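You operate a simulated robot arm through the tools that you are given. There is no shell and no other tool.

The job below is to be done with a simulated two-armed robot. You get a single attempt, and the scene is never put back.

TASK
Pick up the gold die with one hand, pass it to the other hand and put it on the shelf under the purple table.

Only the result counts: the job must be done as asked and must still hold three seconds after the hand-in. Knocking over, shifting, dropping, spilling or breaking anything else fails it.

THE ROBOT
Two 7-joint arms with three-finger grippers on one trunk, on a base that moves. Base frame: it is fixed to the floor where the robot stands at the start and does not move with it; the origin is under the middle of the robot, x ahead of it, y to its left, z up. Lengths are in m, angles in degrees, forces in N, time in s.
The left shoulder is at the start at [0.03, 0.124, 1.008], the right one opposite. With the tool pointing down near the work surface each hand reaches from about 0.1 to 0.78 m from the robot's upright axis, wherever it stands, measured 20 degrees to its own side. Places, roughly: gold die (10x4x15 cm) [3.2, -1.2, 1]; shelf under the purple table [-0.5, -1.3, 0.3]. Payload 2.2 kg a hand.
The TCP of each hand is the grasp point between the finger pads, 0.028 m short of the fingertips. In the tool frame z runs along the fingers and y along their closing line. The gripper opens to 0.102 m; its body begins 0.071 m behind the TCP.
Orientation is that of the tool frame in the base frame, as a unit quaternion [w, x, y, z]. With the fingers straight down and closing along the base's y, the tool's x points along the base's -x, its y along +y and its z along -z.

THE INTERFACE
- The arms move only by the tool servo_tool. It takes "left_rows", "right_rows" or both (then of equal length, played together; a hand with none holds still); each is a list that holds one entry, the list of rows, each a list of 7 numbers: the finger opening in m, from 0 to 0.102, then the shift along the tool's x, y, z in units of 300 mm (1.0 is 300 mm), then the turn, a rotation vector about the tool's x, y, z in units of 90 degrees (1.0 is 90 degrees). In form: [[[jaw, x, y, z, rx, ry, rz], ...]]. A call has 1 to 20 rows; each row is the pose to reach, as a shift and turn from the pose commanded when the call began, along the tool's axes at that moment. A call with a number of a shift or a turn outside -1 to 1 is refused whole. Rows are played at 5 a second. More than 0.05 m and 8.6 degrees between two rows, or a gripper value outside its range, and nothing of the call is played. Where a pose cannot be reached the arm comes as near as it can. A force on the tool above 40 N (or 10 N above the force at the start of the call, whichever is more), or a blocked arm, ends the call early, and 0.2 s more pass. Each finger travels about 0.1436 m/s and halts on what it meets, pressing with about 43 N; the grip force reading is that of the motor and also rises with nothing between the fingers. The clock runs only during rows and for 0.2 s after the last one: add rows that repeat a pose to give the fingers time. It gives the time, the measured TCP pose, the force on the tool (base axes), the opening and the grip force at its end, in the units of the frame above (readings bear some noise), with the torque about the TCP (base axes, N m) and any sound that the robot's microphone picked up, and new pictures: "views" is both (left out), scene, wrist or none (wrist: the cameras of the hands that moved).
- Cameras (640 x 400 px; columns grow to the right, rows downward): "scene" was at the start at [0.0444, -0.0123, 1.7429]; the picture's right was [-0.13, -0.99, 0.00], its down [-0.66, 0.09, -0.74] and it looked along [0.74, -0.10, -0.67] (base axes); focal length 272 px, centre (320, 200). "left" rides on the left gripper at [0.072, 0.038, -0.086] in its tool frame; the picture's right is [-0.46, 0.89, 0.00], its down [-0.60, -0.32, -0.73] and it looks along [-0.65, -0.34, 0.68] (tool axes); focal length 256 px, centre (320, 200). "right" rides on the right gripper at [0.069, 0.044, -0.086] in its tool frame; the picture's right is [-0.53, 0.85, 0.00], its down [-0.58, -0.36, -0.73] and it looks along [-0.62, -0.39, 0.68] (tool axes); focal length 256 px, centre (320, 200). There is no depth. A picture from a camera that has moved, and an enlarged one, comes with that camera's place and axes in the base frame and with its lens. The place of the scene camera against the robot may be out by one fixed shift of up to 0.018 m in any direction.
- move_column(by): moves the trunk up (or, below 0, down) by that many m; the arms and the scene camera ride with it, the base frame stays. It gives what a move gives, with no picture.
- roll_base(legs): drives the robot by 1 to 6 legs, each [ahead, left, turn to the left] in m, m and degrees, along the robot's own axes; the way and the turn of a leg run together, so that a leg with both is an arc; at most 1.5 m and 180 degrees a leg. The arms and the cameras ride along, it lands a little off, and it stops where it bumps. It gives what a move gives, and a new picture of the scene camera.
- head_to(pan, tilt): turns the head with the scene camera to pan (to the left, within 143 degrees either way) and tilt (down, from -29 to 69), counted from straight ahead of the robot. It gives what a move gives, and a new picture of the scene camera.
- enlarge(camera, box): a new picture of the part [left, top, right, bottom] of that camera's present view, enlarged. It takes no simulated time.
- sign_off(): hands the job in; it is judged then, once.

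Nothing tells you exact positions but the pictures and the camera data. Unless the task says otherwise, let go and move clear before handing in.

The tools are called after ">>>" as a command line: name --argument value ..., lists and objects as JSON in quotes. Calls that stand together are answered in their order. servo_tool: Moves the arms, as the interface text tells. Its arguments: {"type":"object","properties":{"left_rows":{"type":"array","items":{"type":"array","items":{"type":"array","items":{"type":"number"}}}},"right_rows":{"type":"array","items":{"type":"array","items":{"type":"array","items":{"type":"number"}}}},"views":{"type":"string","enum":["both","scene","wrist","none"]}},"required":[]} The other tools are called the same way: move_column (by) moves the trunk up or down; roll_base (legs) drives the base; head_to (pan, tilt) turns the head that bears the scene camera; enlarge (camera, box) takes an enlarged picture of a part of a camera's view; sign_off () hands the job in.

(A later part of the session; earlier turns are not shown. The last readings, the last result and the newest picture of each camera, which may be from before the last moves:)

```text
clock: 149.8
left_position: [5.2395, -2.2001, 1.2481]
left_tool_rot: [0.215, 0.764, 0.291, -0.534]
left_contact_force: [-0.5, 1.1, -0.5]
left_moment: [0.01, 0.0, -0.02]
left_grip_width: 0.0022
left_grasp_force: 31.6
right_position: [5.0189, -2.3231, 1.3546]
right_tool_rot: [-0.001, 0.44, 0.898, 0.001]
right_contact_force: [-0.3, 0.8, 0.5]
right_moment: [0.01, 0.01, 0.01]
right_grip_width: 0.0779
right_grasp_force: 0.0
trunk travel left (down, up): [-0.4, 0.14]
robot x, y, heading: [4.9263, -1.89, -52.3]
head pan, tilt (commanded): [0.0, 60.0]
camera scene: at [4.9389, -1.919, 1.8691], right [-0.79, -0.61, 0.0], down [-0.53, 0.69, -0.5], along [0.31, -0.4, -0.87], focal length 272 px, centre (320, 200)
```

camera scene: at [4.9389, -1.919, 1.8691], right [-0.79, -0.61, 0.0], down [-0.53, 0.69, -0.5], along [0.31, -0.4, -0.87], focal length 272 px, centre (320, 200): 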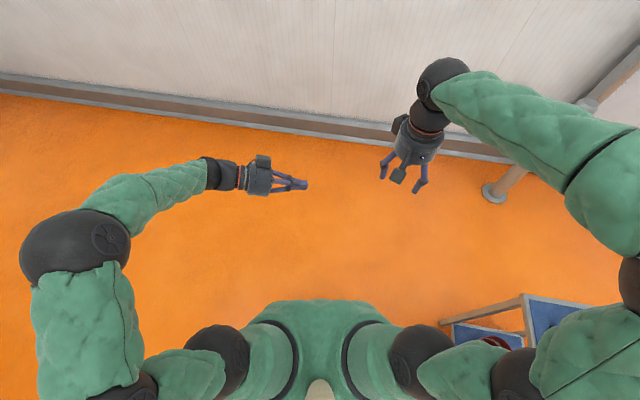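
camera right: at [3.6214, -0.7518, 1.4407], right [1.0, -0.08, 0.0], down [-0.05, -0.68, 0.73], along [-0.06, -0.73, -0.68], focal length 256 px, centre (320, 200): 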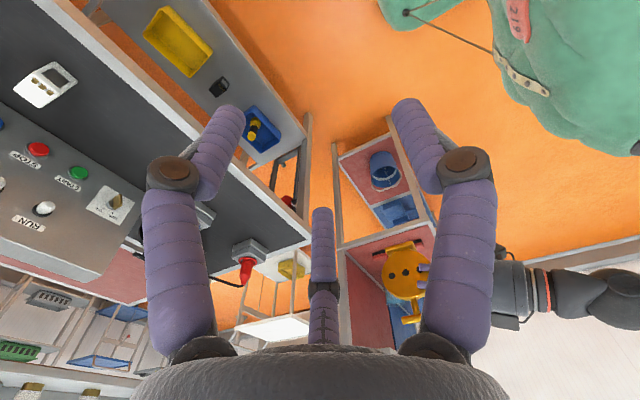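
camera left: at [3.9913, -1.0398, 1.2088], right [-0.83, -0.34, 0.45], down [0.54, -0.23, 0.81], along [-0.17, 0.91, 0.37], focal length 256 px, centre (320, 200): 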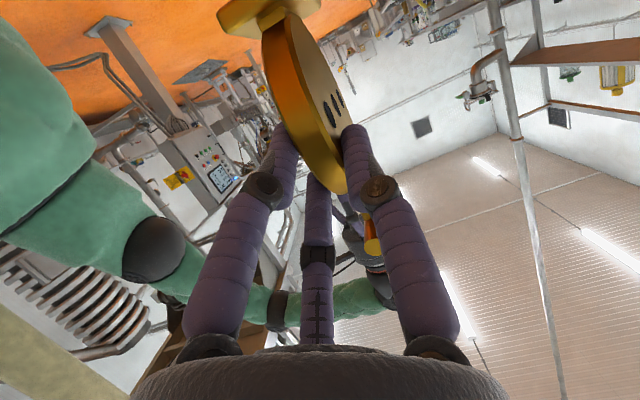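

The left hand is empty: its opening reads 2 mm and the weight is gone, so the die slipped out during the drive. I must find it, so I'll look back over the floor where I turned.

>>> head_to --pan 143 --tilt 40

>>> head_to --pan -143 --tilt 40

```text
clock: 152.1
left_position: [5.2404, -2.1981, 1.2478]
left_tool_rot: [0.215, 0.764, 0.292, -0.533]
left_contact_force: [-0.1, 0.1, 0.1]
left_moment: [0.01, 0.02, 0.02]
left_grip_width: 0.002
left_grasp_force: 31.4
right_position: [5.0188, -2.3239, 1.3546]
right_tool_rot: [0.001, 0.44, 0.898, 0.0]
right_contact_force: [-0.4, 0.9, -0.6]
right_moment: [0.0, -0.01, 0.0]
right_grip_width: 0.0782
right_grasp_force: 0.1
trunk travel left (down, up): [-0.4, 0.14]
robot x, y, heading: [4.9247, -1.8879, -52.1]
head pan, tilt (commanded): [143.0, 40.0]
camera scene: at [4.897, -1.781, 1.8959], right [1.0, 0.01, 0.0], down [0.01, -0.64, -0.77], along [-0.01, 0.77, -0.64], focal length 272 px, centre (320, 200)
```

scene: 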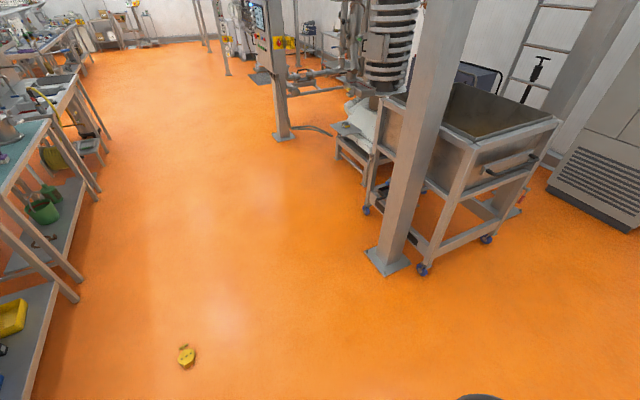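

```text
clock: 156.0
left_position: [5.2394, -2.1992, 1.2471]
left_tool_rot: [0.215, 0.764, 0.292, -0.533]
left_contact_force: [-0.7, 0.8, 0.4]
left_moment: [0.05, 0.0, 0.03]
left_grip_width: 0.0021
left_grasp_force: 30.8
right_position: [5.0192, -2.3236, 1.354]
right_tool_rot: [-0.001, 0.44, 0.898, 0.0]
right_contact_force: [-0.9, 0.1, -0.1]
right_moment: [0.01, 0.01, -0.03]
right_grip_width: 0.0782
right_grasp_force: 0.0
trunk travel left (down, up): [-0.4, 0.14]
robot x, y, heading: [4.9248, -1.8887, -52.1]
head pan, tilt (commanded): [-143.0, 40.0]
camera scene: at [4.816, -1.8436, 1.8959], right [0.26, 0.96, 0.0], down [0.62, -0.17, -0.77], along [-0.74, 0.2, -0.64], focal length 272 px, centre (320, 200)
```

scene: 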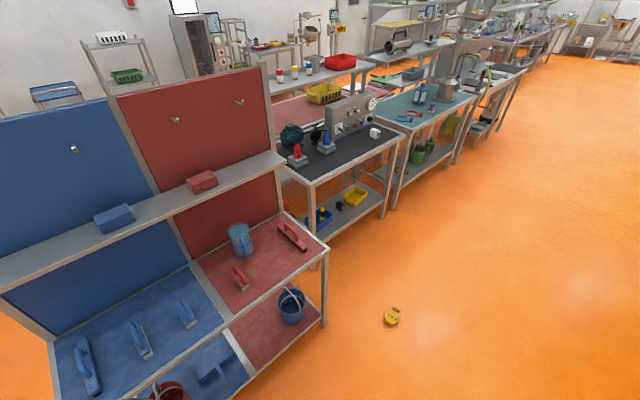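

The die is lying on the floor at about (4.03,-1.10), so it probably slid out along the fingers when I turned quickly. I'll go back for it, and from then on I'll use a deeper grip and gentler, shorter turns. First I'll return to where I stood, facing it.

>>> servo_tool --left_rows '[[[0.04, 0, 0, 0, 0, 0, 0], [0.08, 0, 0, 0, 0, 0, 0], [0.08, 0, 0, 0, 0, 0, 0]]]' --views "none"

>>> roll_base --legs '[[-0.98, 0.351, 0], [0, 0, -100.3]]'

>>> head_to --pan 0 --tilt 55

```text
clock: 156.8
left_position: [5.2405, -2.1994, 1.2479]
left_tool_rot: [0.216, 0.764, 0.293, -0.533]
left_contact_force: [0.8, -0.3, 0.4]
left_moment: [-0.03, -0.02, 0.0]
left_grip_width: 0.0802
left_grasp_force: 0.0
right_position: [5.0194, -2.3247, 1.354]
right_tool_rot: [0.0, 0.439, 0.898, 0.001]
right_contact_force: [0.0, -1.1, 0.8]
right_moment: [0.02, 0.02, 0.01]
right_grip_width: 0.0777
right_grasp_force: 0.0
trunk travel left (down, up): [-0.4, 0.14]
robot x, y, heading: [4.9264, -1.8859, -52.3]
head pan, tilt (commanded): [-143.0, 40.0]
```

```text
clock: 166.4
left_position: [4.2336, -1.1532, 1.2471]
left_tool_rot: [-0.273, 0.713, -0.402, -0.506]
left_contact_force: [0.6, -0.4, -0.3]
left_moment: [0.03, 0.0, -0.01]
left_grip_width: 0.0796
left_grasp_force: 0.1
right_position: [4.1519, -0.9129, 1.3543]
right_tool_rot: [0.0, 0.972, 0.235, 0.0]
right_contact_force: [0.1, -0.4, -0.3]
right_moment: [-0.01, -0.02, 0.01]
right_grip_width: 0.0778
right_grasp_force: 0.1
trunk travel left (down, up): [-0.4, 0.14]
robot x, y, heading: [4.5973, -0.8984, -152.7]
head pan, tilt (commanded): [-143.0, 40.0]
camera scene: at [4.6522, -0.8109, 1.8959], right [0.9, -0.44, 0.0], down [-0.28, -0.58, -0.77], along [0.33, 0.69, -0.64], focal length 272 px, centre (320, 200)
```

scene: 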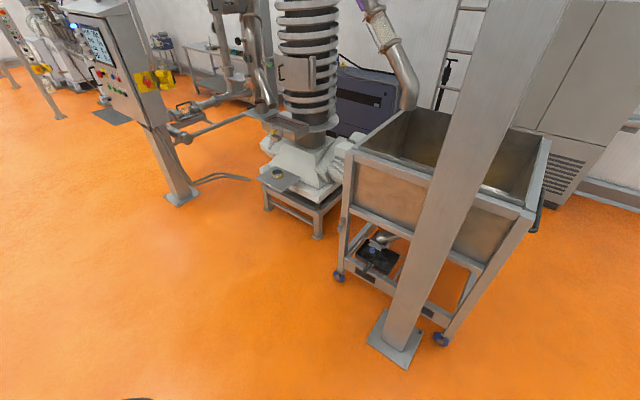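

```text
clock: 168.7
left_position: [4.2334, -1.1525, 1.2477]
left_tool_rot: [-0.272, 0.713, -0.401, -0.506]
left_contact_force: [-0.2, -0.1, -0.5]
left_moment: [0.0, 0.01, 0.0]
left_grip_width: 0.0798
left_grasp_force: 0.1
right_position: [4.152, -0.9128, 1.3547]
right_tool_rot: [0.001, 0.972, 0.235, 0.0]
right_contact_force: [1.0, 0.3, 0.4]
right_moment: [0.0, -0.01, 0.0]
right_grip_width: 0.0781
right_grasp_force: 0.0
trunk travel left (down, up): [-0.4, 0.14]
robot x, y, heading: [4.5985, -0.8966, -152.8]
head pan, tilt (commanded): [0.0, 55.0]
camera scene: at [4.551, -0.9203, 1.8752], right [-0.46, 0.89, 0.0], down [0.73, 0.37, -0.57], along [-0.51, -0.26, -0.82], focal length 272 px, centre (320, 200)
```

scene: 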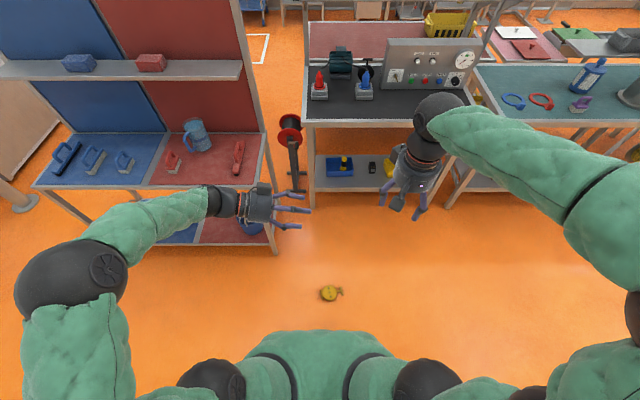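

The die lies flat on the floor in front of me. I'll zoom in to see how it rests.

>>> enlarge --camera "scene" --box '[295, 270, 367, 315]'

>>> enlarge --camera "right" --box '[0, 0, 640, 400]'

```text
8.89 times, centred on (331, 292) of scene
camera zoom: at [4.551, -0.9203, 1.8752], right [-0.46, 0.89, 0.0], down [0.73, 0.37, -0.57], along [-0.51, -0.26, -0.82], focal length 2420 px, centre (222, -622)
```

zoom: 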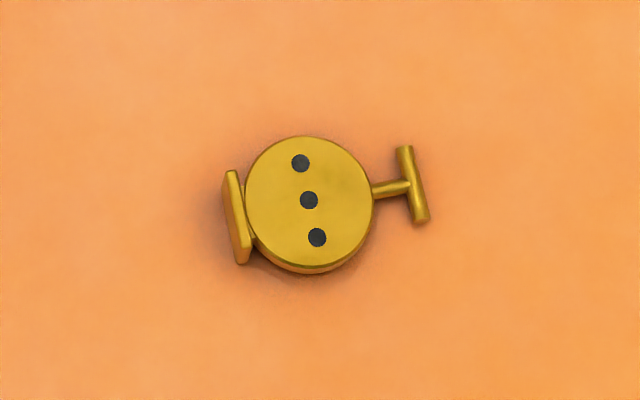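

```text
1.00 times, centred on (320, 200) of right (not enlarged: the box is as wide or as high as the picture)
camera zoom: at [4.2341, -0.9198, 1.441], right [-0.09, -1.0, 0.0], down [-0.68, 0.06, 0.73], along [-0.73, 0.06, -0.68], focal length 256 px, centre (320, 200)
```

zoom: 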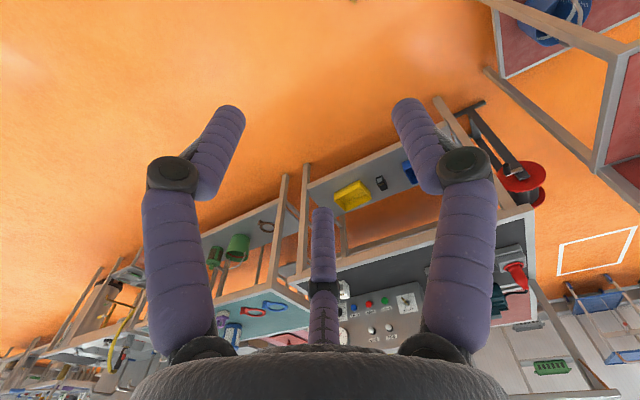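

The die lies flat with its T-bar end towards my right. I'll pick it up by the T-bar with the right hand, with the two-finger side straddling the stem, and let it hang upright. For that I need to stand with the handle end towards me, so I'm moving round to about (3.87,-0.57) with heading -57°.

>>> roll_base --legs '[[-0.029, -0.488, 0], [0, 0, 95.8], [-0.192, -0.514, 0]]'

>>> enlarge --camera "scene" --box '[280, 230, 440, 330]'

```text
clock: 178.4
left_position: [4.1541, -0.9056, 1.2473]
left_tool_rot: [0.194, 0.775, 0.261, -0.542]
left_contact_force: [0.5, 0.5, 0.0]
left_moment: [-0.02, -0.02, 0.02]
left_grip_width: 0.0803
left_grasp_force: 0.0
right_position: [3.9247, -1.0105, 1.3539]
right_tool_rot: [0.0, 0.477, 0.879, 0.001]
right_contact_force: [0.5, 0.4, -0.1]
right_moment: [-0.02, -0.01, 0.01]
right_grip_width: 0.078
right_grasp_force: 0.0
trunk travel left (down, up): [-0.4, 0.14]
robot x, y, heading: [3.8644, -0.567, -56.9]
head pan, tilt (commanded): [0.0, 55.0]
camera scene: at [3.8806, -0.6056, 1.8752], right [-0.84, -0.54, 0.0], down [-0.45, 0.69, -0.57], along [0.31, -0.48, -0.82], focal length 272 px, centre (320, 200)
```

scene: 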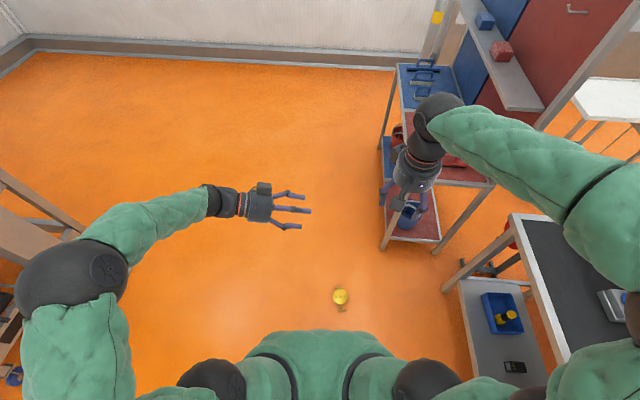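

```text
4.00 times, centred on (360, 280) of scene
camera zoom: at [3.8806, -0.6056, 1.8752], right [-0.84, -0.54, 0.0], down [-0.45, 0.69, -0.57], along [0.31, -0.48, -0.82], focal length 1089 px, centre (160, -120)
```

zoom: 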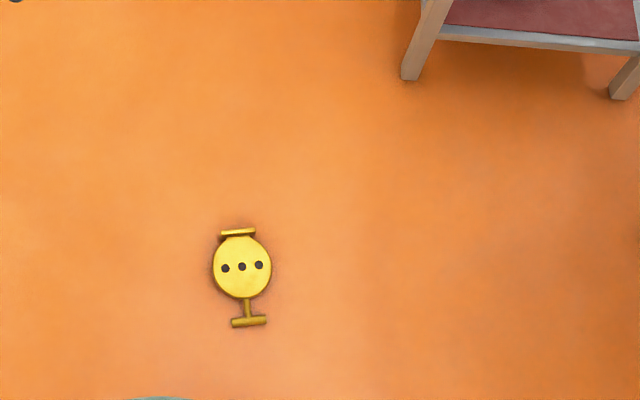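

The handle now points towards me, about 0.47 m ahead and 0.145 m to the right. I'll turn the right hand so its thumb will come down on my side of the T-bar, and move the left hand out of the way.

>>> servo_tool --right_rows '[[[0.06, 0, 0, 0, 0, 0, -0.0818], [0.06, 0, 0, 0, 0, 0, -0.1636], [0.06, 0, 0, 0, 0, 0, -0.2455], [0.06, 0, 0, 0, 0, 0, -0.3273], [0.06, 0, 0, 0, 0, 0, -0.4091], [0.06, 0, 0, 0, 0, 0, -0.4909], [0.06, 0, 0, 0, 0, 0, -0.5727], [0.06, 0, 0, 0, 0, 0, -0.6545], [0.06, 0, 0, 0, 0, 0, -0.7364], [0.06, 0, 0, 0, 0, 0, -0.8182], [0.06, 0, 0, 0, 0, 0, -0.9], [0.06, 0, 0, 0, 0, 0, -0.9]]]' --left_rows '[[[0.08, 0.0207, 0, -0.0568, 0, 0, 0], [0.08, 0.0415, 0, -0.1136, 0, 0, 0], [0.08, 0.0622, 0, -0.1705, 0, 0, 0], [0.08, 0.0829, 0, -0.2273, 0, 0, 0], [0.08, 0.1036, 0, -0.2841, 0, 0, 0], [0.08, 0.1244, 0, -0.3409, 0, 0, 0], [0.08, 0.1451, 0, -0.3977, 0, 0, 0], [0.08, 0.1658, 0, -0.4545, 0, 0, 0], [0.08, 0.1865, 0, -0.5114, 0, 0, 0], [0.08, 0.2073, 0, -0.5682, 0, 0, 0], [0.08, 0.228, 0, -0.625, 0, 0, 0], [0.08, 0.228, 0, -0.625, 0, 0, 0]]]' --views "none"

>>> servo_tool --right_rows '[[[0.06, 0, 0, 0, 0, 0, -0.093], [0.06, 0, 0, 0, 0, 0, -0.186], [0.06, 0, 0, 0, 0, 0, -0.186]]]' --views "none"

>>> move_column --by -0.4

>>> head_to --pan 0 --tilt 60

```text
clock: 181.0
left_position: [4.3135, -0.7823, 1.2476]
left_tool_rot: [0.193, 0.775, 0.26, -0.542]
left_contact_force: [-0.7, -0.4, 0.6]
left_moment: [0.0, 0.0, 0.0]
left_grip_width: 0.08
left_grasp_force: 0.0
right_position: [3.925, -1.0096, 1.3541]
right_tool_rot: [0.001, -0.209, 0.978, 0.0]
right_contact_force: [-0.6, -0.3, 0.6]
right_moment: [0.02, -0.04, 0.01]
right_grip_width: 0.0602
right_grasp_force: 0.0
trunk travel left (down, up): [-0.4, 0.14]
robot x, y, heading: [3.8698, -0.5683, -57.1]
head pan, tilt (commanded): [0.0, 55.0]
```

```text
clock: 181.8
left_position: [4.3131, -0.7812, 1.2459]
left_tool_rot: [0.193, 0.776, 0.261, -0.541]
left_contact_force: [-0.5, 0.4, 0.1]
left_moment: [-0.02, 0.01, -0.02]
left_grip_width: 0.0801
left_grasp_force: 0.1
right_position: [3.9238, -1.0092, 1.3542]
right_tool_rot: [0.0, -0.349, 0.937, 0.001]
right_contact_force: [-0.1, -0.6, 0.5]
right_moment: [-0.02, -0.01, -0.02]
right_grip_width: 0.0601
right_grasp_force: 0.1
trunk travel left (down, up): [-0.4, 0.14]
robot x, y, heading: [3.8666, -0.5654, -56.8]
head pan, tilt (commanded): [0.0, 55.0]
```

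```text
clock: 185.6
left_position: [4.3124, -0.7832, 0.8473]
left_tool_rot: [0.193, 0.775, 0.26, -0.542]
left_contact_force: [0.2, -0.2, -0.7]
left_moment: [-0.05, 0.0, -0.01]
left_grip_width: 0.0802
left_grasp_force: 0.0
right_position: [3.9254, -1.0107, 0.9541]
right_tool_rot: [0.0, -0.349, 0.937, 0.0]
right_contact_force: [-0.5, 0.3, -0.5]
right_moment: [-0.01, 0.02, -0.02]
right_grip_width: 0.0599
right_grasp_force: 0.0
trunk travel left (down, up): [0.0, 0.54]
robot x, y, heading: [3.8677, -0.5686, -57.0]
head pan, tilt (commanded): [0.0, 55.0]
```

```text
clock: 186.3
left_position: [4.3137, -0.7832, 0.8468]
left_tool_rot: [0.194, 0.775, 0.261, -0.542]
left_contact_force: [0.0, 0.2, -0.4]
left_moment: [0.01, 0.0, 0.02]
left_grip_width: 0.08
left_grasp_force: 0.1
right_position: [3.925, -1.0109, 0.9538]
right_tool_rot: [0.0, -0.349, 0.937, 0.0]
right_contact_force: [0.6, 0.5, -0.4]
right_moment: [0.02, 0.01, 0.01]
right_grip_width: 0.0598
right_grasp_force: 0.2
trunk travel left (down, up): [0.0, 0.54]
robot x, y, heading: [3.868, -0.5657, -57.1]
head pan, tilt (commanded): [0.0, 60.0]
camera scene: at [3.8781, -0.6009, 1.4692], right [-0.84, -0.54, 0.0], down [-0.47, 0.73, -0.5], along [0.27, -0.42, -0.87], focal length 272 px, centre (320, 200)
```

scene: 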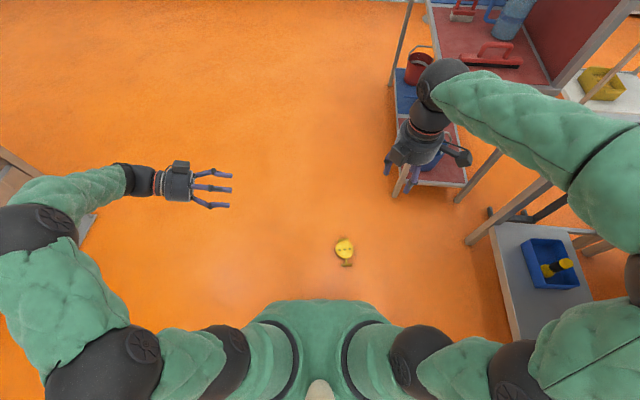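

The trunk is down and both arms are clear. I'll look through the right wrist camera to locate the T-bar accurately.

>>> enlarge --camera "right" --box '[0, 0, 640, 400]'

>>> enlarge --camera "scene" --box '[300, 220, 396, 280]'

```text
1.00 times, centred on (320, 200) of right (not enlarged: the box is as wide or as high as the picture)
camera zoom: at [3.8453, -1.0227, 1.0408], right [-0.15, 0.99, 0.0], down [0.67, 0.1, 0.73], along [0.72, 0.11, -0.68], focal length 256 px, centre (320, 200)
```

zoom: 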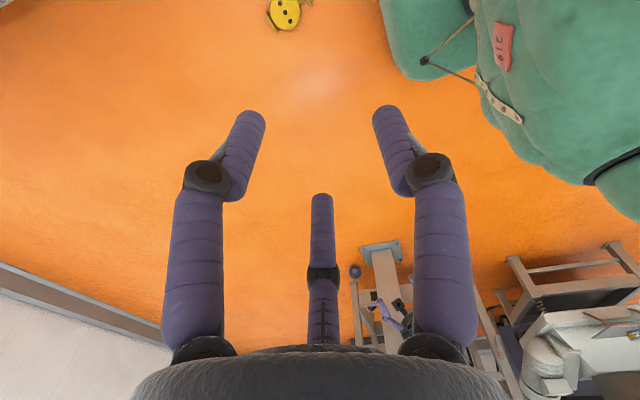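

```text
6.67 times, centred on (348, 250) of scene
camera zoom: at [3.8781, -0.6009, 1.4692], right [-0.84, -0.54, 0.0], down [-0.47, 0.73, -0.5], along [0.27, -0.42, -0.87], focal length 1815 px, centre (133, -133)
```

zoom: 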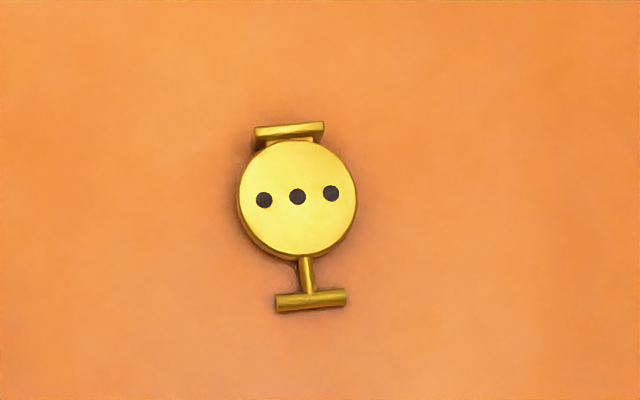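

I'll bring the right hand down over the T-bar in steps and re-measure with its wrist camera on the way.

>>> servo_tool --right_rows '[[[0.06, -0.0164, -0.0204, 0.1, 0, 0, 0], [0.06, -0.0328, -0.0408, 0.2, 0, 0, 0], [0.06, -0.0492, -0.0612, 0.3, 0, 0, 0], [0.06, -0.0656, -0.0816, 0.4, 0, 0, 0], [0.06, -0.082, -0.102, 0.5, 0, 0, 0], [0.06, -0.0984, -0.1224, 0.6, 0, 0, 0], [0.06, -0.1148, -0.1428, 0.7, 0, 0, 0], [0.06, -0.1312, -0.1632, 0.8, 0, 0, 0], [0.06, -0.1476, -0.1836, 0.9, 0, 0, 0], [0.06, -0.164, -0.204, 1.0, 0, 0, 0], [0.06, -0.164, -0.204, 1.0, 0, 0, 0]]]' --views "none"

>>> servo_tool --right_rows '[[[0.06, 0, 0, 0.1, 0, 0, 0], [0.06, 0, 0, 0.2, 0, 0, 0], [0.06, 0, 0, 0.3, 0, 0, 0], [0.06, 0, 0, 0.4, 0, 0, 0], [0.06, 0, 0, 0.5, 0, 0, 0], [0.06, 0, 0, 0.6, 0, 0, 0], [0.06, 0, 0, 0.7, 0, 0, 0], [0.06, 0, 0, 0.8, 0, 0, 0], [0.06, 0, 0, 0.9, 0, 0, 0], [0.06, 0, 0, 1.0, 0, 0, 0], [0.06, 0, 0, 1.0, 0, 0, 0]]]' --views "both"

```text
clock: 188.7
left_position: [4.314, -0.7828, 0.8472]
left_tool_rot: [0.192, 0.775, 0.26, -0.543]
left_contact_force: [-0.3, -0.9, -0.3]
left_moment: [0.04, 0.01, 0.0]
left_grip_width: 0.08
left_grasp_force: 0.1
right_position: [4.0019, -1.0247, 0.6536]
right_tool_rot: [0.001, -0.349, 0.937, -0.001]
right_contact_force: [0.6, 0.8, -0.1]
right_moment: [0.0, -0.02, 0.0]
right_grip_width: 0.0602
right_grasp_force: 0.0
trunk travel left (down, up): [0.0, 0.54]
robot x, y, heading: [3.8649, -0.5655, -57.0]
head pan, tilt (commanded): [0.0, 60.0]
```

```text
clock: 191.1
left_position: [4.3129, -0.783, 0.8476]
left_tool_rot: [0.193, 0.775, 0.261, -0.542]
left_contact_force: [-0.4, -0.7, 0.0]
left_moment: [0.01, 0.0, 0.01]
left_grip_width: 0.0799
left_grasp_force: 0.0
right_position: [4.0026, -1.024, 0.3524]
right_tool_rot: [0.0, -0.348, 0.937, 0.0]
right_contact_force: [-0.2, -0.5, -0.3]
right_moment: [0.03, -0.02, -0.02]
right_grip_width: 0.0599
right_grasp_force: 0.0
trunk travel left (down, up): [0.0, 0.54]
robot x, y, heading: [3.8706, -0.5702, -57.1]
head pan, tilt (commanded): [0.0, 60.0]
camera scene: at [3.8782, -0.6011, 1.4692], right [-0.84, -0.54, 0.0], down [-0.47, 0.73, -0.5], along [0.27, -0.42, -0.87], focal length 272 px, centre (320, 200)
camera right: at [3.9226, -1.0367, 0.4396], right [-0.15, 0.99, 0.0], down [0.67, 0.1, 0.73], along [0.72, 0.11, -0.68], focal length 256 px, centre (320, 200)
```

scene: 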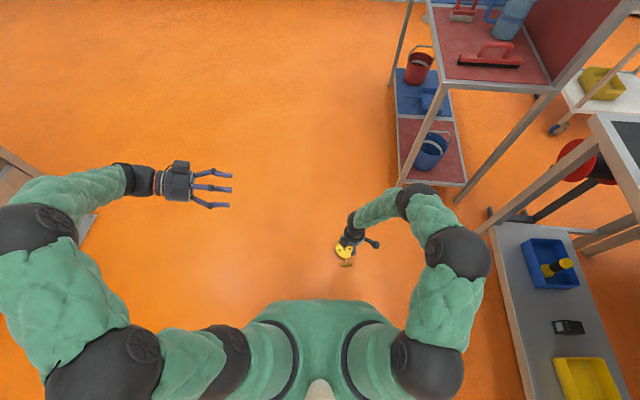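
right: 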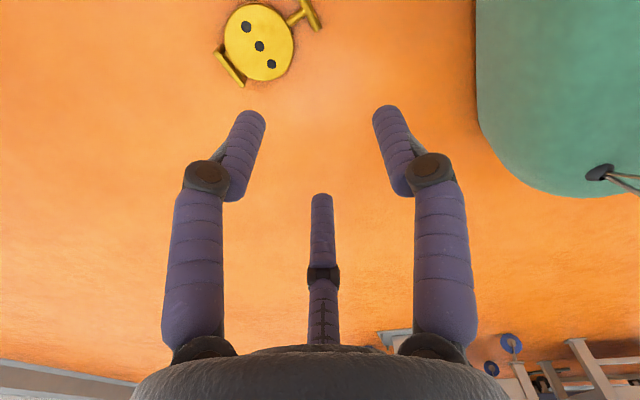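

The wrist camera now sees the die from close. I'll zoom in to measure the T-bar.

>>> enlarge --camera "right" --box '[200, 0, 360, 100]'

```text
4.00 times, centred on (280, 50) of right
camera zoom: at [3.9226, -1.0367, 0.4396], right [-0.15, 0.99, 0.0], down [0.67, 0.1, 0.73], along [0.72, 0.11, -0.68], focal length 1024 px, centre (480, 800)
```

zoom: 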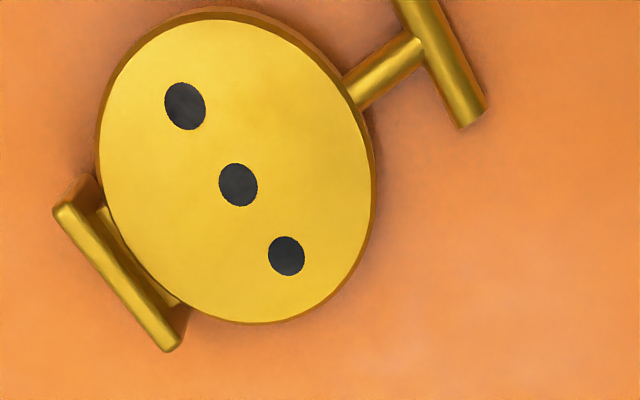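

The T-bar centre is at tool offset (+12, -10) mm and lies parallel to the hand. I'll correct for that and come down most of the way, then re-check.

>>> servo_tool --right_rows '[[[0.06, 0.0104, -0.0132, 0.08, 0, 0, 0], [0.06, 0.0208, -0.0263, 0.16, 0, 0, 0], [0.06, 0.0313, -0.0395, 0.24, 0, 0, 0], [0.06, 0.0417, -0.0527, 0.34, 0, 0, 0], [0.06, 0.0417, -0.0527, 0.44, 0, 0, 0], [0.06, 0.0417, -0.0527, 0.54, 0, 0, 0], [0.06, 0.0417, -0.0527, 0.64, 0, 0, 0], [0.06, 0.0417, -0.0527, 0.74, 0, 0, 0], [0.06, 0.0417, -0.0527, 0.82, 0, 0, 0], [0.06, 0.0417, -0.0527, 0.9, 0, 0, 0], [0.06, 0.0417, -0.0527, 0.9, 0, 0, 0]]]' --views "both"

>>> enlarge --camera "right" --box '[200, 0, 440, 150]'

>>> enlarge --camera "scene" --box '[300, 210, 400, 280]'

```text
clock: 193.5
left_position: [4.3139, -0.7817, 0.8472]
left_tool_rot: [0.193, 0.776, 0.261, -0.542]
left_contact_force: [-0.2, -0.4, 0.5]
left_moment: [-0.03, -0.03, -0.05]
left_grip_width: 0.0801
left_grasp_force: 0.1
right_position: [3.9994, -1.0389, 0.1327]
right_tool_rot: [0.001, -0.348, 0.937, 0.0]
right_contact_force: [0.8, 0.4, 1.1]
right_moment: [0.01, 0.03, 0.01]
right_grip_width: 0.0602
right_grasp_force: 0.1
right hand out of reach, approached as far as the arm can: row 9, 10, 11
trunk travel left (down, up): [0.0, 0.54]
robot x, y, heading: [3.8615, -0.5702, -56.9]
head pan, tilt (commanded): [0.0, 60.0]
camera scene: at [3.8781, -0.6008, 1.4692], right [-0.84, -0.54, 0.0], down [-0.47, 0.73, -0.5], along [0.27, -0.42, -0.87], focal length 272 px, centre (320, 200)
camera right: at [3.9192, -1.052, 0.2192], right [-0.15, 0.99, 0.0], down [0.67, 0.1, 0.73], along [0.72, 0.11, -0.68], focal length 256 px, centre (320, 200)
```

scene: 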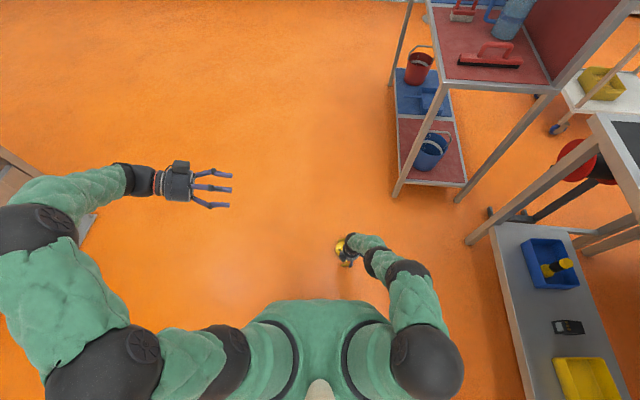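
right: 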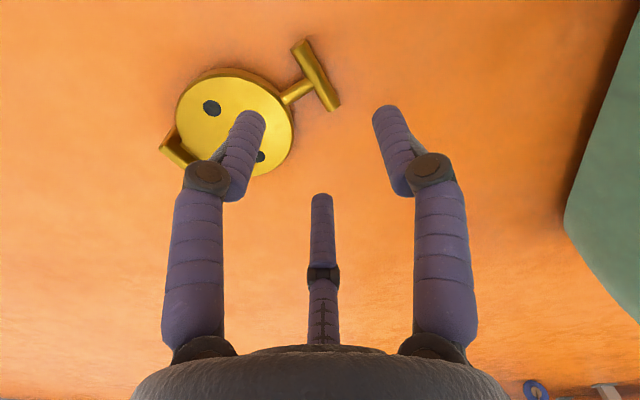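

```text
2.67 times, centred on (320, 75) of right
camera zoom: at [3.9192, -1.052, 0.2192], right [-0.15, 0.99, 0.0], down [0.67, 0.1, 0.73], along [0.72, 0.11, -0.68], focal length 683 px, centre (320, 533)
```

zoom: 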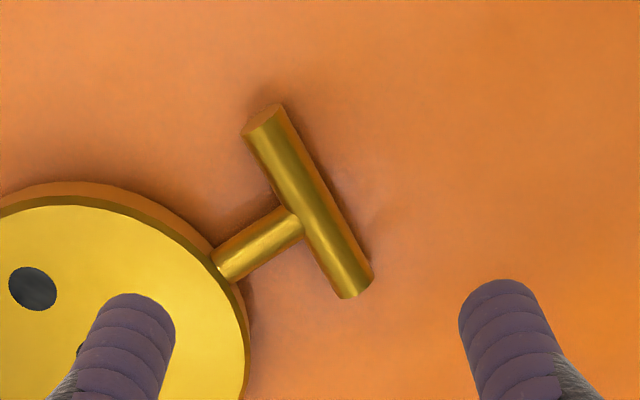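

```text
5.71 times, centred on (350, 245) of scene
camera zoom: at [3.8781, -0.6008, 1.4692], right [-0.84, -0.54, 0.0], down [-0.47, 0.73, -0.5], along [0.27, -0.42, -0.87], focal length 1556 px, centre (149, -57)
```

zoom: 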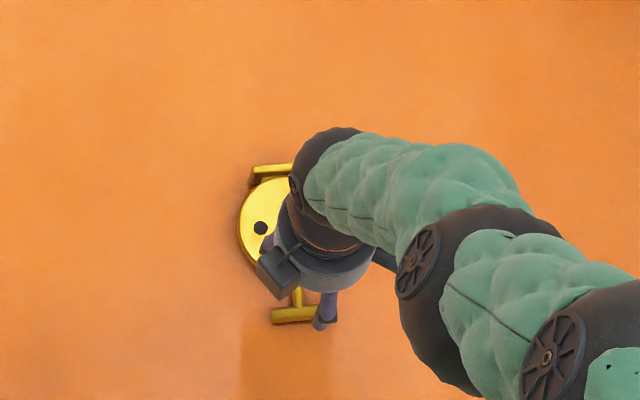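

The right arm can't reach the floor that far in front of me (it stopped at z=0.13). I'll raise the hand, shift the base left and forward so that the die ends up beside my right shoulder, and reach straight down there.

>>> servo_tool --right_rows '[[[0.06, 0, 0, -0.12, 0, 0, 0], [0.06, 0, 0, -0.24, 0, 0, 0], [0.06, 0, 0, -0.36, 0, 0, 0], [0.06, 0, 0, -0.48, 0, 0, 0], [0.06, 0, 0, -0.6, 0, 0, 0], [0.06, 0, 0, -0.72, 0, 0, 0], [0.06, 0, 0, -0.84, 0, 0, 0], [0.06, 0, 0, -0.98, 0, 0, 0], [0.06, 0, 0, -0.98, 0, 0, 0]]]' --views "none"

>>> roll_base --legs '[[0, 0.26, 0], [0.28, 0, 0]]'

>>> head_to --pan -45 --tilt 65

```text
clock: 195.5
left_position: [4.3137, -0.7811, 0.8464]
left_tool_rot: [0.193, 0.776, 0.26, -0.542]
left_contact_force: [1.1, 0.2, -0.2]
left_moment: [0.01, 0.01, 0.02]
left_grip_width: 0.08
left_grasp_force: 0.1
right_position: [3.9976, -1.0392, 0.4266]
right_tool_rot: [0.0, -0.348, 0.937, -0.001]
right_contact_force: [0.7, -0.7, -0.1]
right_moment: [0.02, 0.01, -0.02]
right_grip_width: 0.0603
right_grasp_force: 0.1
trunk travel left (down, up): [0.0, 0.54]
robot x, y, heading: [3.8666, -0.5661, -57.1]
head pan, tilt (commanded): [0.0, 60.0]
```

```text
clock: 198.9
left_position: [4.6846, -0.8729, 0.8475]
left_tool_rot: [0.193, 0.775, 0.261, -0.542]
left_contact_force: [0.1, 0.5, -0.1]
left_moment: [-0.04, 0.02, -0.01]
left_grip_width: 0.08
left_grasp_force: 0.1
right_position: [4.3712, -1.1309, 0.4261]
right_tool_rot: [0.001, -0.349, 0.937, 0.0]
right_contact_force: [-0.5, -0.4, -0.3]
right_moment: [-0.01, -0.01, -0.02]
right_grip_width: 0.0602
right_grasp_force: 0.1
trunk travel left (down, up): [0.0, 0.54]
robot x, y, heading: [4.238, -0.6625, -56.6]
head pan, tilt (commanded): [0.0, 60.0]
camera scene: at [4.2496, -0.6931, 1.4691], right [-0.84, -0.55, 0.0], down [-0.47, 0.73, -0.5], along [0.27, -0.42, -0.87], focal length 272 px, centre (320, 200)
```

scene: 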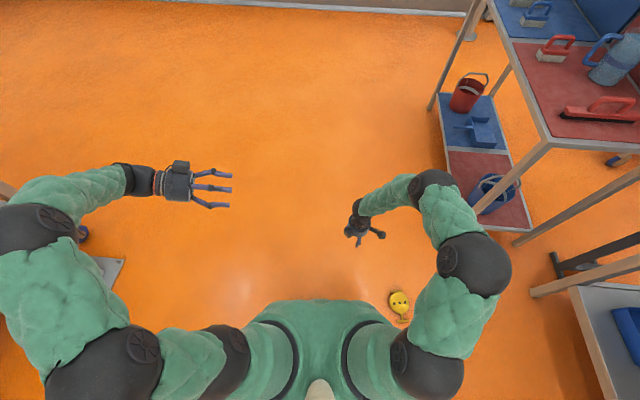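

```text
clock: 200.0
left_position: [4.6847, -0.8733, 0.8466]
left_tool_rot: [0.194, 0.775, 0.262, -0.542]
left_contact_force: [0.0, -0.2, 0.1]
left_moment: [0.03, 0.02, -0.01]
left_grip_width: 0.0801
left_grasp_force: 0.1
right_position: [4.3718, -1.131, 0.4248]
right_tool_rot: [0.0, -0.35, 0.937, 0.001]
right_contact_force: [0.8, 0.0, 0.6]
right_moment: [-0.02, 0.0, -0.01]
right_grip_width: 0.06
right_grasp_force: 0.0
trunk travel left (down, up): [0.0, 0.54]
robot x, y, heading: [4.2382, -0.6596, -57.1]
head pan, tilt (commanded): [-45.0, 65.0]
camera scene: at [4.2005, -0.6965, 1.4636], right [-0.98, 0.21, 0.0], down [0.19, 0.89, -0.42], along [-0.09, -0.41, -0.91], focal length 272 px, centre (320, 200)
```

scene: 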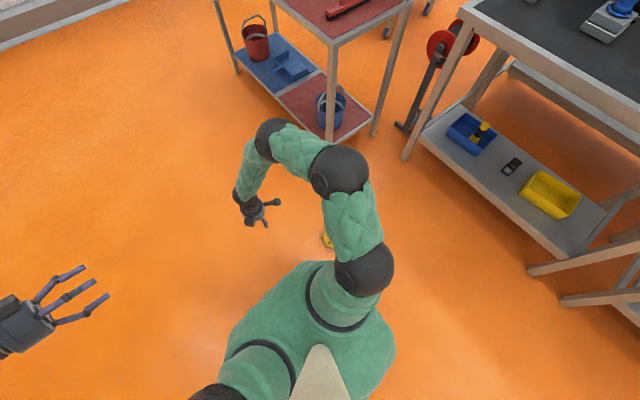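

The T-bar should now be about 0.19 m ahead and 0.41 m to the right of my axis. I'll swing the hand out to the right first, then back over it.

>>> servo_tool --right_rows '[[[0.06, 0.1083, 0.0146, 0, 0, 0, 0], [0.06, 0.2165, 0.0293, 0, 0, 0, 0], [0.06, 0.3248, 0.0439, 0, 0, 0, 0], [0.06, 0.433, 0.0585, 0, 0, 0, 0], [0.06, 0.5413, 0.0731, 0, 0, 0, 0], [0.06, 0.6495, 0.0878, 0, 0, 0, 0], [0.06, 0.7578, 0.1024, 0, 0, 0, 0], [0.06, 0.866, 0.117, 0, 0, 0, 0], [0.06, 0.866, 0.117, 0, 0, 0, 0]]]' --views "none"

>>> servo_tool --right_rows '[[[0.06, -0.0156, 0.113, 0, 0, 0, 0], [0.06, -0.0313, 0.226, 0, 0, 0, 0], [0.06, -0.0469, 0.339, 0, 0, 0, 0], [0.06, -0.0625, 0.452, 0, 0, 0, 0], [0.06, -0.0781, 0.565, 0, 0, 0, 0], [0.06, -0.0938, 0.678, 0, 0, 0, 0], [0.06, -0.1094, 0.791, 0, 0, 0, 0], [0.06, -0.125, 0.904, 0, 0, 0, 0], [0.06, -0.125, 0.904, 0, 0, 0, 0]]]' --views "both"

```text
clock: 202.0
left_position: [4.6852, -0.8739, 0.8468]
left_tool_rot: [0.193, 0.775, 0.261, -0.542]
left_contact_force: [-0.4, -0.3, -0.2]
left_moment: [0.02, 0.0, 0.02]
left_grip_width: 0.0802
left_grasp_force: 0.1
right_position: [4.151, -1.2756, 0.425]
right_tool_rot: [0.001, -0.351, 0.936, 0.0]
right_contact_force: [0.2, -0.4, -0.4]
right_moment: [0.01, 0.01, -0.02]
right_grip_width: 0.0598
right_grasp_force: 0.2
trunk travel left (down, up): [0.0, 0.54]
robot x, y, heading: [4.239, -0.6676, -57.0]
head pan, tilt (commanded): [-45.0, 65.0]
```

```text
clock: 204.0
left_position: [4.6847, -0.8733, 0.8467]
left_tool_rot: [0.194, 0.775, 0.262, -0.541]
left_contact_force: [0.1, 0.5, 0.1]
left_moment: [0.0, 0.0, 0.02]
left_grip_width: 0.0802
left_grasp_force: 0.1
right_position: [4.0024, -1.0448, 0.426]
right_tool_rot: [0.001, -0.351, 0.937, 0.0]
right_contact_force: [0.9, 0.3, 0.2]
right_moment: [0.03, -0.02, -0.01]
right_grip_width: 0.0602
right_grasp_force: 0.0
trunk travel left (down, up): [0.0, 0.54]
robot x, y, heading: [4.2381, -0.661, -57.1]
head pan, tilt (commanded): [-45.0, 65.0]
camera scene: at [4.2003, -0.6962, 1.4636], right [-0.98, 0.21, 0.0], down [0.19, 0.89, -0.42], along [-0.09, -0.41, -0.91], focal length 272 px, centre (320, 200)
camera right: at [3.9227, -1.058, 0.5123], right [-0.15, 0.99, 0.0], down [0.67, 0.1, 0.73], along [0.72, 0.11, -0.68], focal length 256 px, centre (320, 200)
```

scene: 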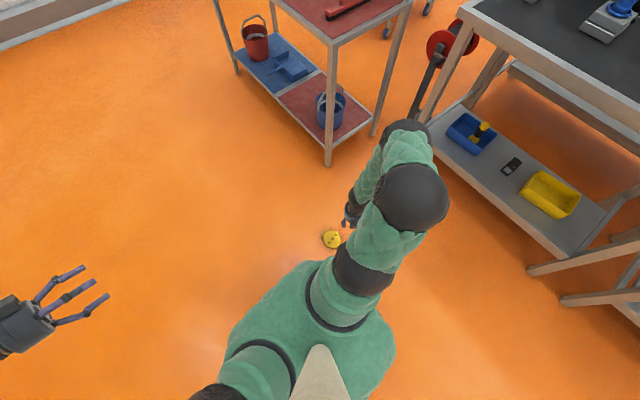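
right: 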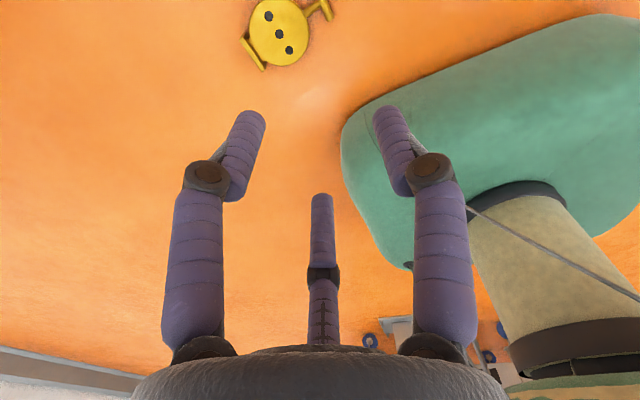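

The hand is above the handle again. I'll zoom in to re-measure before the final descent.

>>> enlarge --camera "right" --box '[220, 0, 380, 100]'

```text
4.00 times, centred on (300, 50) of right
camera zoom: at [3.9227, -1.058, 0.5123], right [-0.15, 0.99, 0.0], down [0.67, 0.1, 0.73], along [0.72, 0.11, -0.68], focal length 1024 px, centre (400, 800)
```

zoom: 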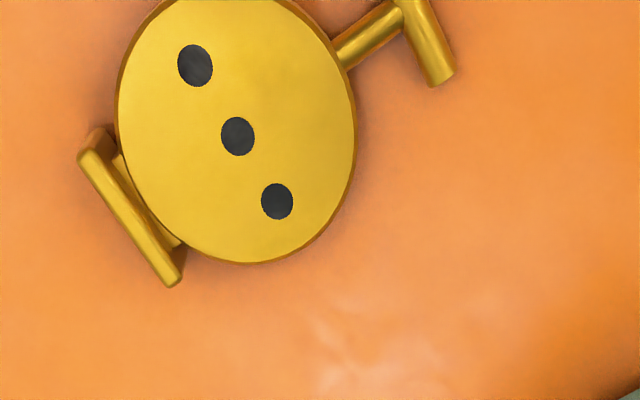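

Alignment is within a couple of millimetres. I'll descend, pausing just above the floor.

>>> servo_tool --right_rows '[[[0.06, 0, 0, 0.1, 0, 0, 0], [0.06, 0, 0, 0.2, 0, 0, 0], [0.06, 0, 0, 0.3, 0, 0, 0], [0.06, 0, 0, 0.4, 0, 0, 0], [0.06, 0, 0, 0.5, 0, 0, 0], [0.06, 0, 0, 0.6, 0, 0, 0], [0.06, 0, 0, 0.7, 0, 0, 0], [0.06, 0, 0, 0.8, 0, 0, 0], [0.06, 0, 0, 0.9, 0, 0, 0], [0.06, 0, 0, 1.0, 0, 0, 0], [0.06, 0, 0, 1.0, 0, 0, 0]]]' --views "both"

```text
clock: 206.4
left_position: [4.6844, -0.8747, 0.8468]
left_tool_rot: [0.193, 0.775, 0.261, -0.542]
left_contact_force: [-0.3, 0.1, -0.2]
left_moment: [-0.02, 0.01, -0.02]
left_grip_width: 0.08
left_grasp_force: 0.0
right_position: [4.0038, -1.0469, 0.1259]
right_tool_rot: [0.0, -0.35, 0.937, 0.0]
right_contact_force: [0.7, 0.4, -0.1]
right_moment: [-0.02, 0.0, -0.02]
right_grip_width: 0.0602
right_grasp_force: 0.0
trunk travel left (down, up): [0.0, 0.54]
robot x, y, heading: [4.2355, -0.6607, -57.1]
head pan, tilt (commanded): [-45.0, 65.0]
camera scene: at [4.2003, -0.6965, 1.4636], right [-0.98, 0.21, 0.0], down [0.19, 0.89, -0.42], along [-0.09, -0.41, -0.91], focal length 272 px, centre (320, 200)
camera right: at [3.9235, -1.0583, 0.2125], right [-0.15, 0.99, 0.0], down [0.67, 0.1, 0.73], along [0.72, 0.11, -0.68], focal length 256 px, centre (320, 200)
```

scene: 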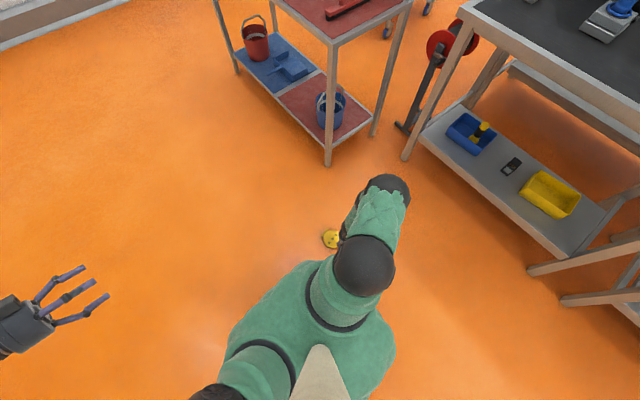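
right: 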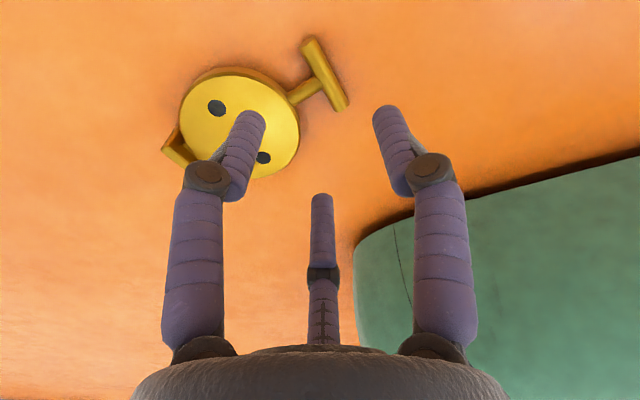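

Still well centred. Final descent to fingertip height just above the floor.

>>> servo_tool --right_rows '[[[0.06, 0, 0, 0.07, 0, 0, 0], [0.06, 0, 0, 0.14, 0, 0, 0], [0.06, 0, 0, 0.2, 0, 0, 0], [0.06, 0, 0, 0.26, 0, 0, 0], [0.06, 0, 0, 0.295, 0, 0, 0], [0.06, 0, 0, 0.317, 0, 0, 0], [0.06, 0, 0, 0.317, 0, 0, 0]]]' --views "both"

>>> enlarge --camera "right" --box '[180, 40, 460, 260]'

```text
clock: 208.0
left_position: [4.6854, -0.873, 0.8477]
left_tool_rot: [0.193, 0.775, 0.261, -0.542]
left_contact_force: [0.3, 0.9, -0.1]
left_moment: [-0.02, -0.03, 0.0]
left_grip_width: 0.08
left_grasp_force: 0.1
right_position: [4.0061, -1.0463, 0.0357]
right_tool_rot: [0.001, -0.35, 0.937, -0.001]
right_contact_force: [-0.1, -0.6, -0.5]
right_moment: [0.03, -0.01, 0.01]
right_grip_width: 0.0599
right_grasp_force: 0.1
right hand out of reach, approached as far as the arm can: row 5, 6, 7
trunk travel left (down, up): [0.0, 0.54]
robot x, y, heading: [4.2374, -0.6647, -57.1]
head pan, tilt (commanded): [-45.0, 65.0]
camera scene: at [4.2004, -0.6964, 1.4636], right [-0.98, 0.21, 0.0], down [0.19, 0.89, -0.42], along [-0.09, -0.41, -0.91], focal length 272 px, centre (320, 200)
camera right: at [3.9266, -1.0585, 0.1217], right [-0.15, 0.99, 0.0], down [0.67, 0.1, 0.73], along [0.72, 0.11, -0.68], focal length 256 px, centre (320, 200)
```

scene: 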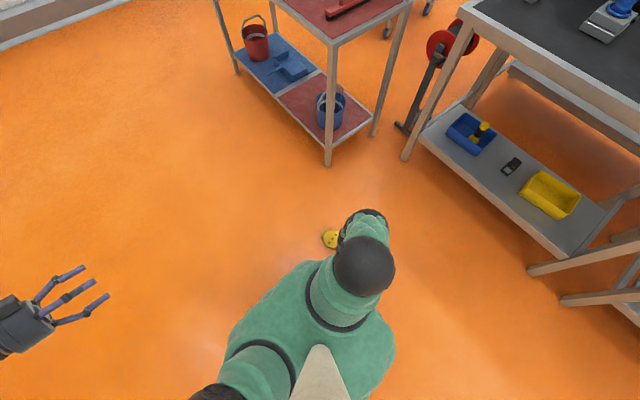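
right: 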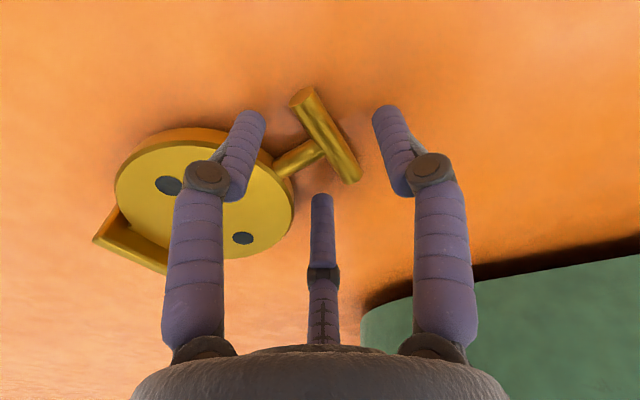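

```text
1.82 times, centred on (320, 150) of right
camera zoom: at [3.9266, -1.0585, 0.1217], right [-0.15, 0.99, 0.0], down [0.67, 0.1, 0.73], along [0.72, 0.11, -0.68], focal length 465 px, centre (320, 291)
```

zoom: 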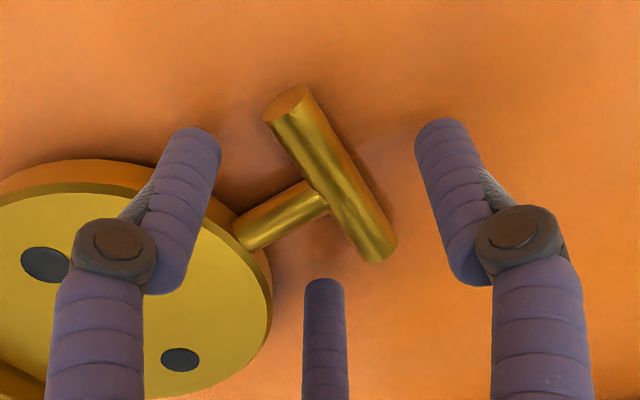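

I'm about 5 mm too high, at the end of the arm's reach. I'll lift a little, move the base slightly closer so the arm hangs straighter, and come down again.

>>> servo_tool --right_rows '[[[0.06, 0, 0, -0.1, 0, 0, 0], [0.06, 0, 0, -0.2, 0, 0, 0], [0.06, 0, 0, -0.3, 0, 0, 0], [0.06, 0, 0, -0.4, 0, 0, 0], [0.06, 0, 0, -0.4, 0, 0, 0]]]' --views "none"

>>> roll_base --legs '[[0.08, -0.05, 0]]'

```text
clock: 209.2
left_position: [4.6856, -0.8731, 0.8475]
left_tool_rot: [0.194, 0.775, 0.262, -0.541]
left_contact_force: [0.6, 0.6, -1.1]
left_moment: [0.0, 0.0, -0.01]
left_grip_width: 0.08
left_grasp_force: 0.0
right_position: [4.0067, -1.0455, 0.1547]
right_tool_rot: [0.0, -0.349, 0.937, 0.0]
right_contact_force: [0.2, 1.0, 0.4]
right_moment: [-0.01, 0.01, -0.01]
right_grip_width: 0.0599
right_grasp_force: 0.2
trunk travel left (down, up): [0.0, 0.54]
robot x, y, heading: [4.2363, -0.6602, -57.2]
head pan, tilt (commanded): [-45.0, 65.0]
```

```text
clock: 210.3
left_position: [4.687, -0.9665, 0.8467]
left_tool_rot: [0.193, 0.775, 0.261, -0.542]
left_contact_force: [0.4, 0.5, 0.1]
left_moment: [-0.03, 0.01, -0.01]
left_grip_width: 0.0801
left_grasp_force: 0.1
right_position: [4.0088, -1.1399, 0.1537]
right_tool_rot: [0.001, -0.349, 0.937, 0.0]
right_contact_force: [-0.7, 0.8, 0.5]
right_moment: [0.01, 0.01, 0.0]
right_grip_width: 0.0602
right_grasp_force: 0.1
trunk travel left (down, up): [0.0, 0.54]
robot x, y, heading: [4.2422, -0.7548, -56.9]
head pan, tilt (commanded): [-45.0, 65.0]
camera scene: at [4.2023, -0.7906, 1.4636], right [-0.98, 0.21, 0.0], down [0.19, 0.89, -0.42], along [-0.09, -0.41, -0.91], focal length 272 px, centre (320, 200)
```

scene: 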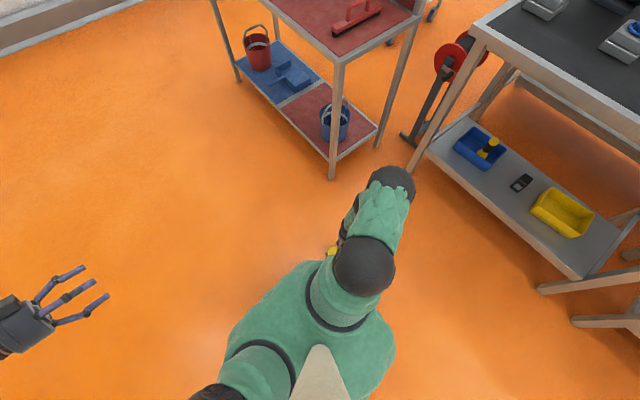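

I'll move the hand back over the T-bar and check with the camera.

>>> servo_tool --right_rows '[[[0.06, -0.0463, 0.0625, 0, 0, 0, 0], [0.06, -0.0925, 0.125, 0, 0, 0, 0], [0.06, -0.1388, 0.1875, 0, 0, 0, 0], [0.06, -0.185, 0.25, 0, 0, 0, 0], [0.06, -0.185, 0.25, 0.1, 0, 0, 0], [0.06, -0.185, 0.25, 0.1, 0, 0, 0]]]' --views "wrist"

>>> enlarge --camera "right" --box '[180, 0, 420, 150]'

```text
clock: 211.7
left_position: [4.6869, -0.9669, 0.8474]
left_tool_rot: [0.194, 0.775, 0.261, -0.542]
left_contact_force: [0.5, 0.2, -0.1]
left_moment: [-0.02, -0.02, -0.02]
left_grip_width: 0.08
left_grasp_force: 0.1
right_position: [4.0019, -1.0473, 0.1242]
right_tool_rot: [0.001, -0.35, 0.937, 0.001]
right_contact_force: [1.1, -0.3, 0.6]
right_moment: [0.01, -0.02, 0.0]
right_grip_width: 0.0599
right_grasp_force: 0.1
trunk travel left (down, up): [0.0, 0.54]
robot x, y, heading: [4.2391, -0.754, -57.1]
head pan, tilt (commanded): [-45.0, 65.0]
camera right: at [3.9217, -1.0597, 0.211], right [-0.15, 0.99, 0.0], down [0.67, 0.1, 0.73], along [0.72, 0.11, -0.68], focal length 256 px, centre (320, 200)
```

right: 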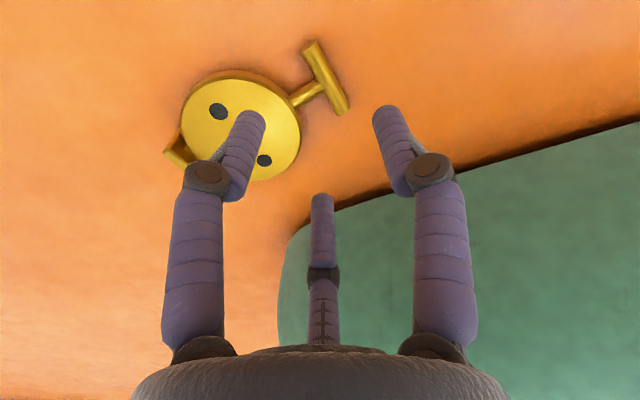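

```text
2.67 times, centred on (300, 75) of right
camera zoom: at [3.9217, -1.0597, 0.211], right [-0.15, 0.99, 0.0], down [0.67, 0.1, 0.73], along [0.72, 0.11, -0.68], focal length 683 px, centre (373, 533)
```

zoom: 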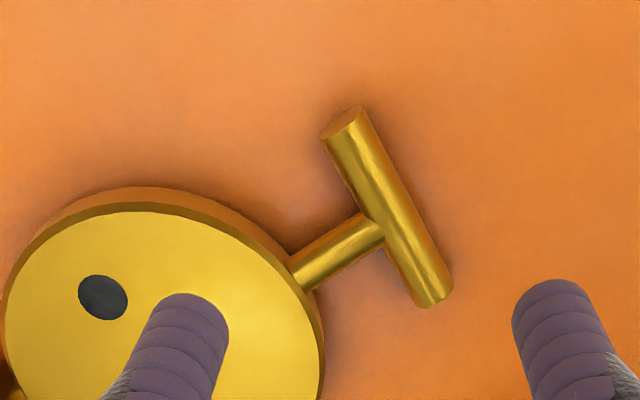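

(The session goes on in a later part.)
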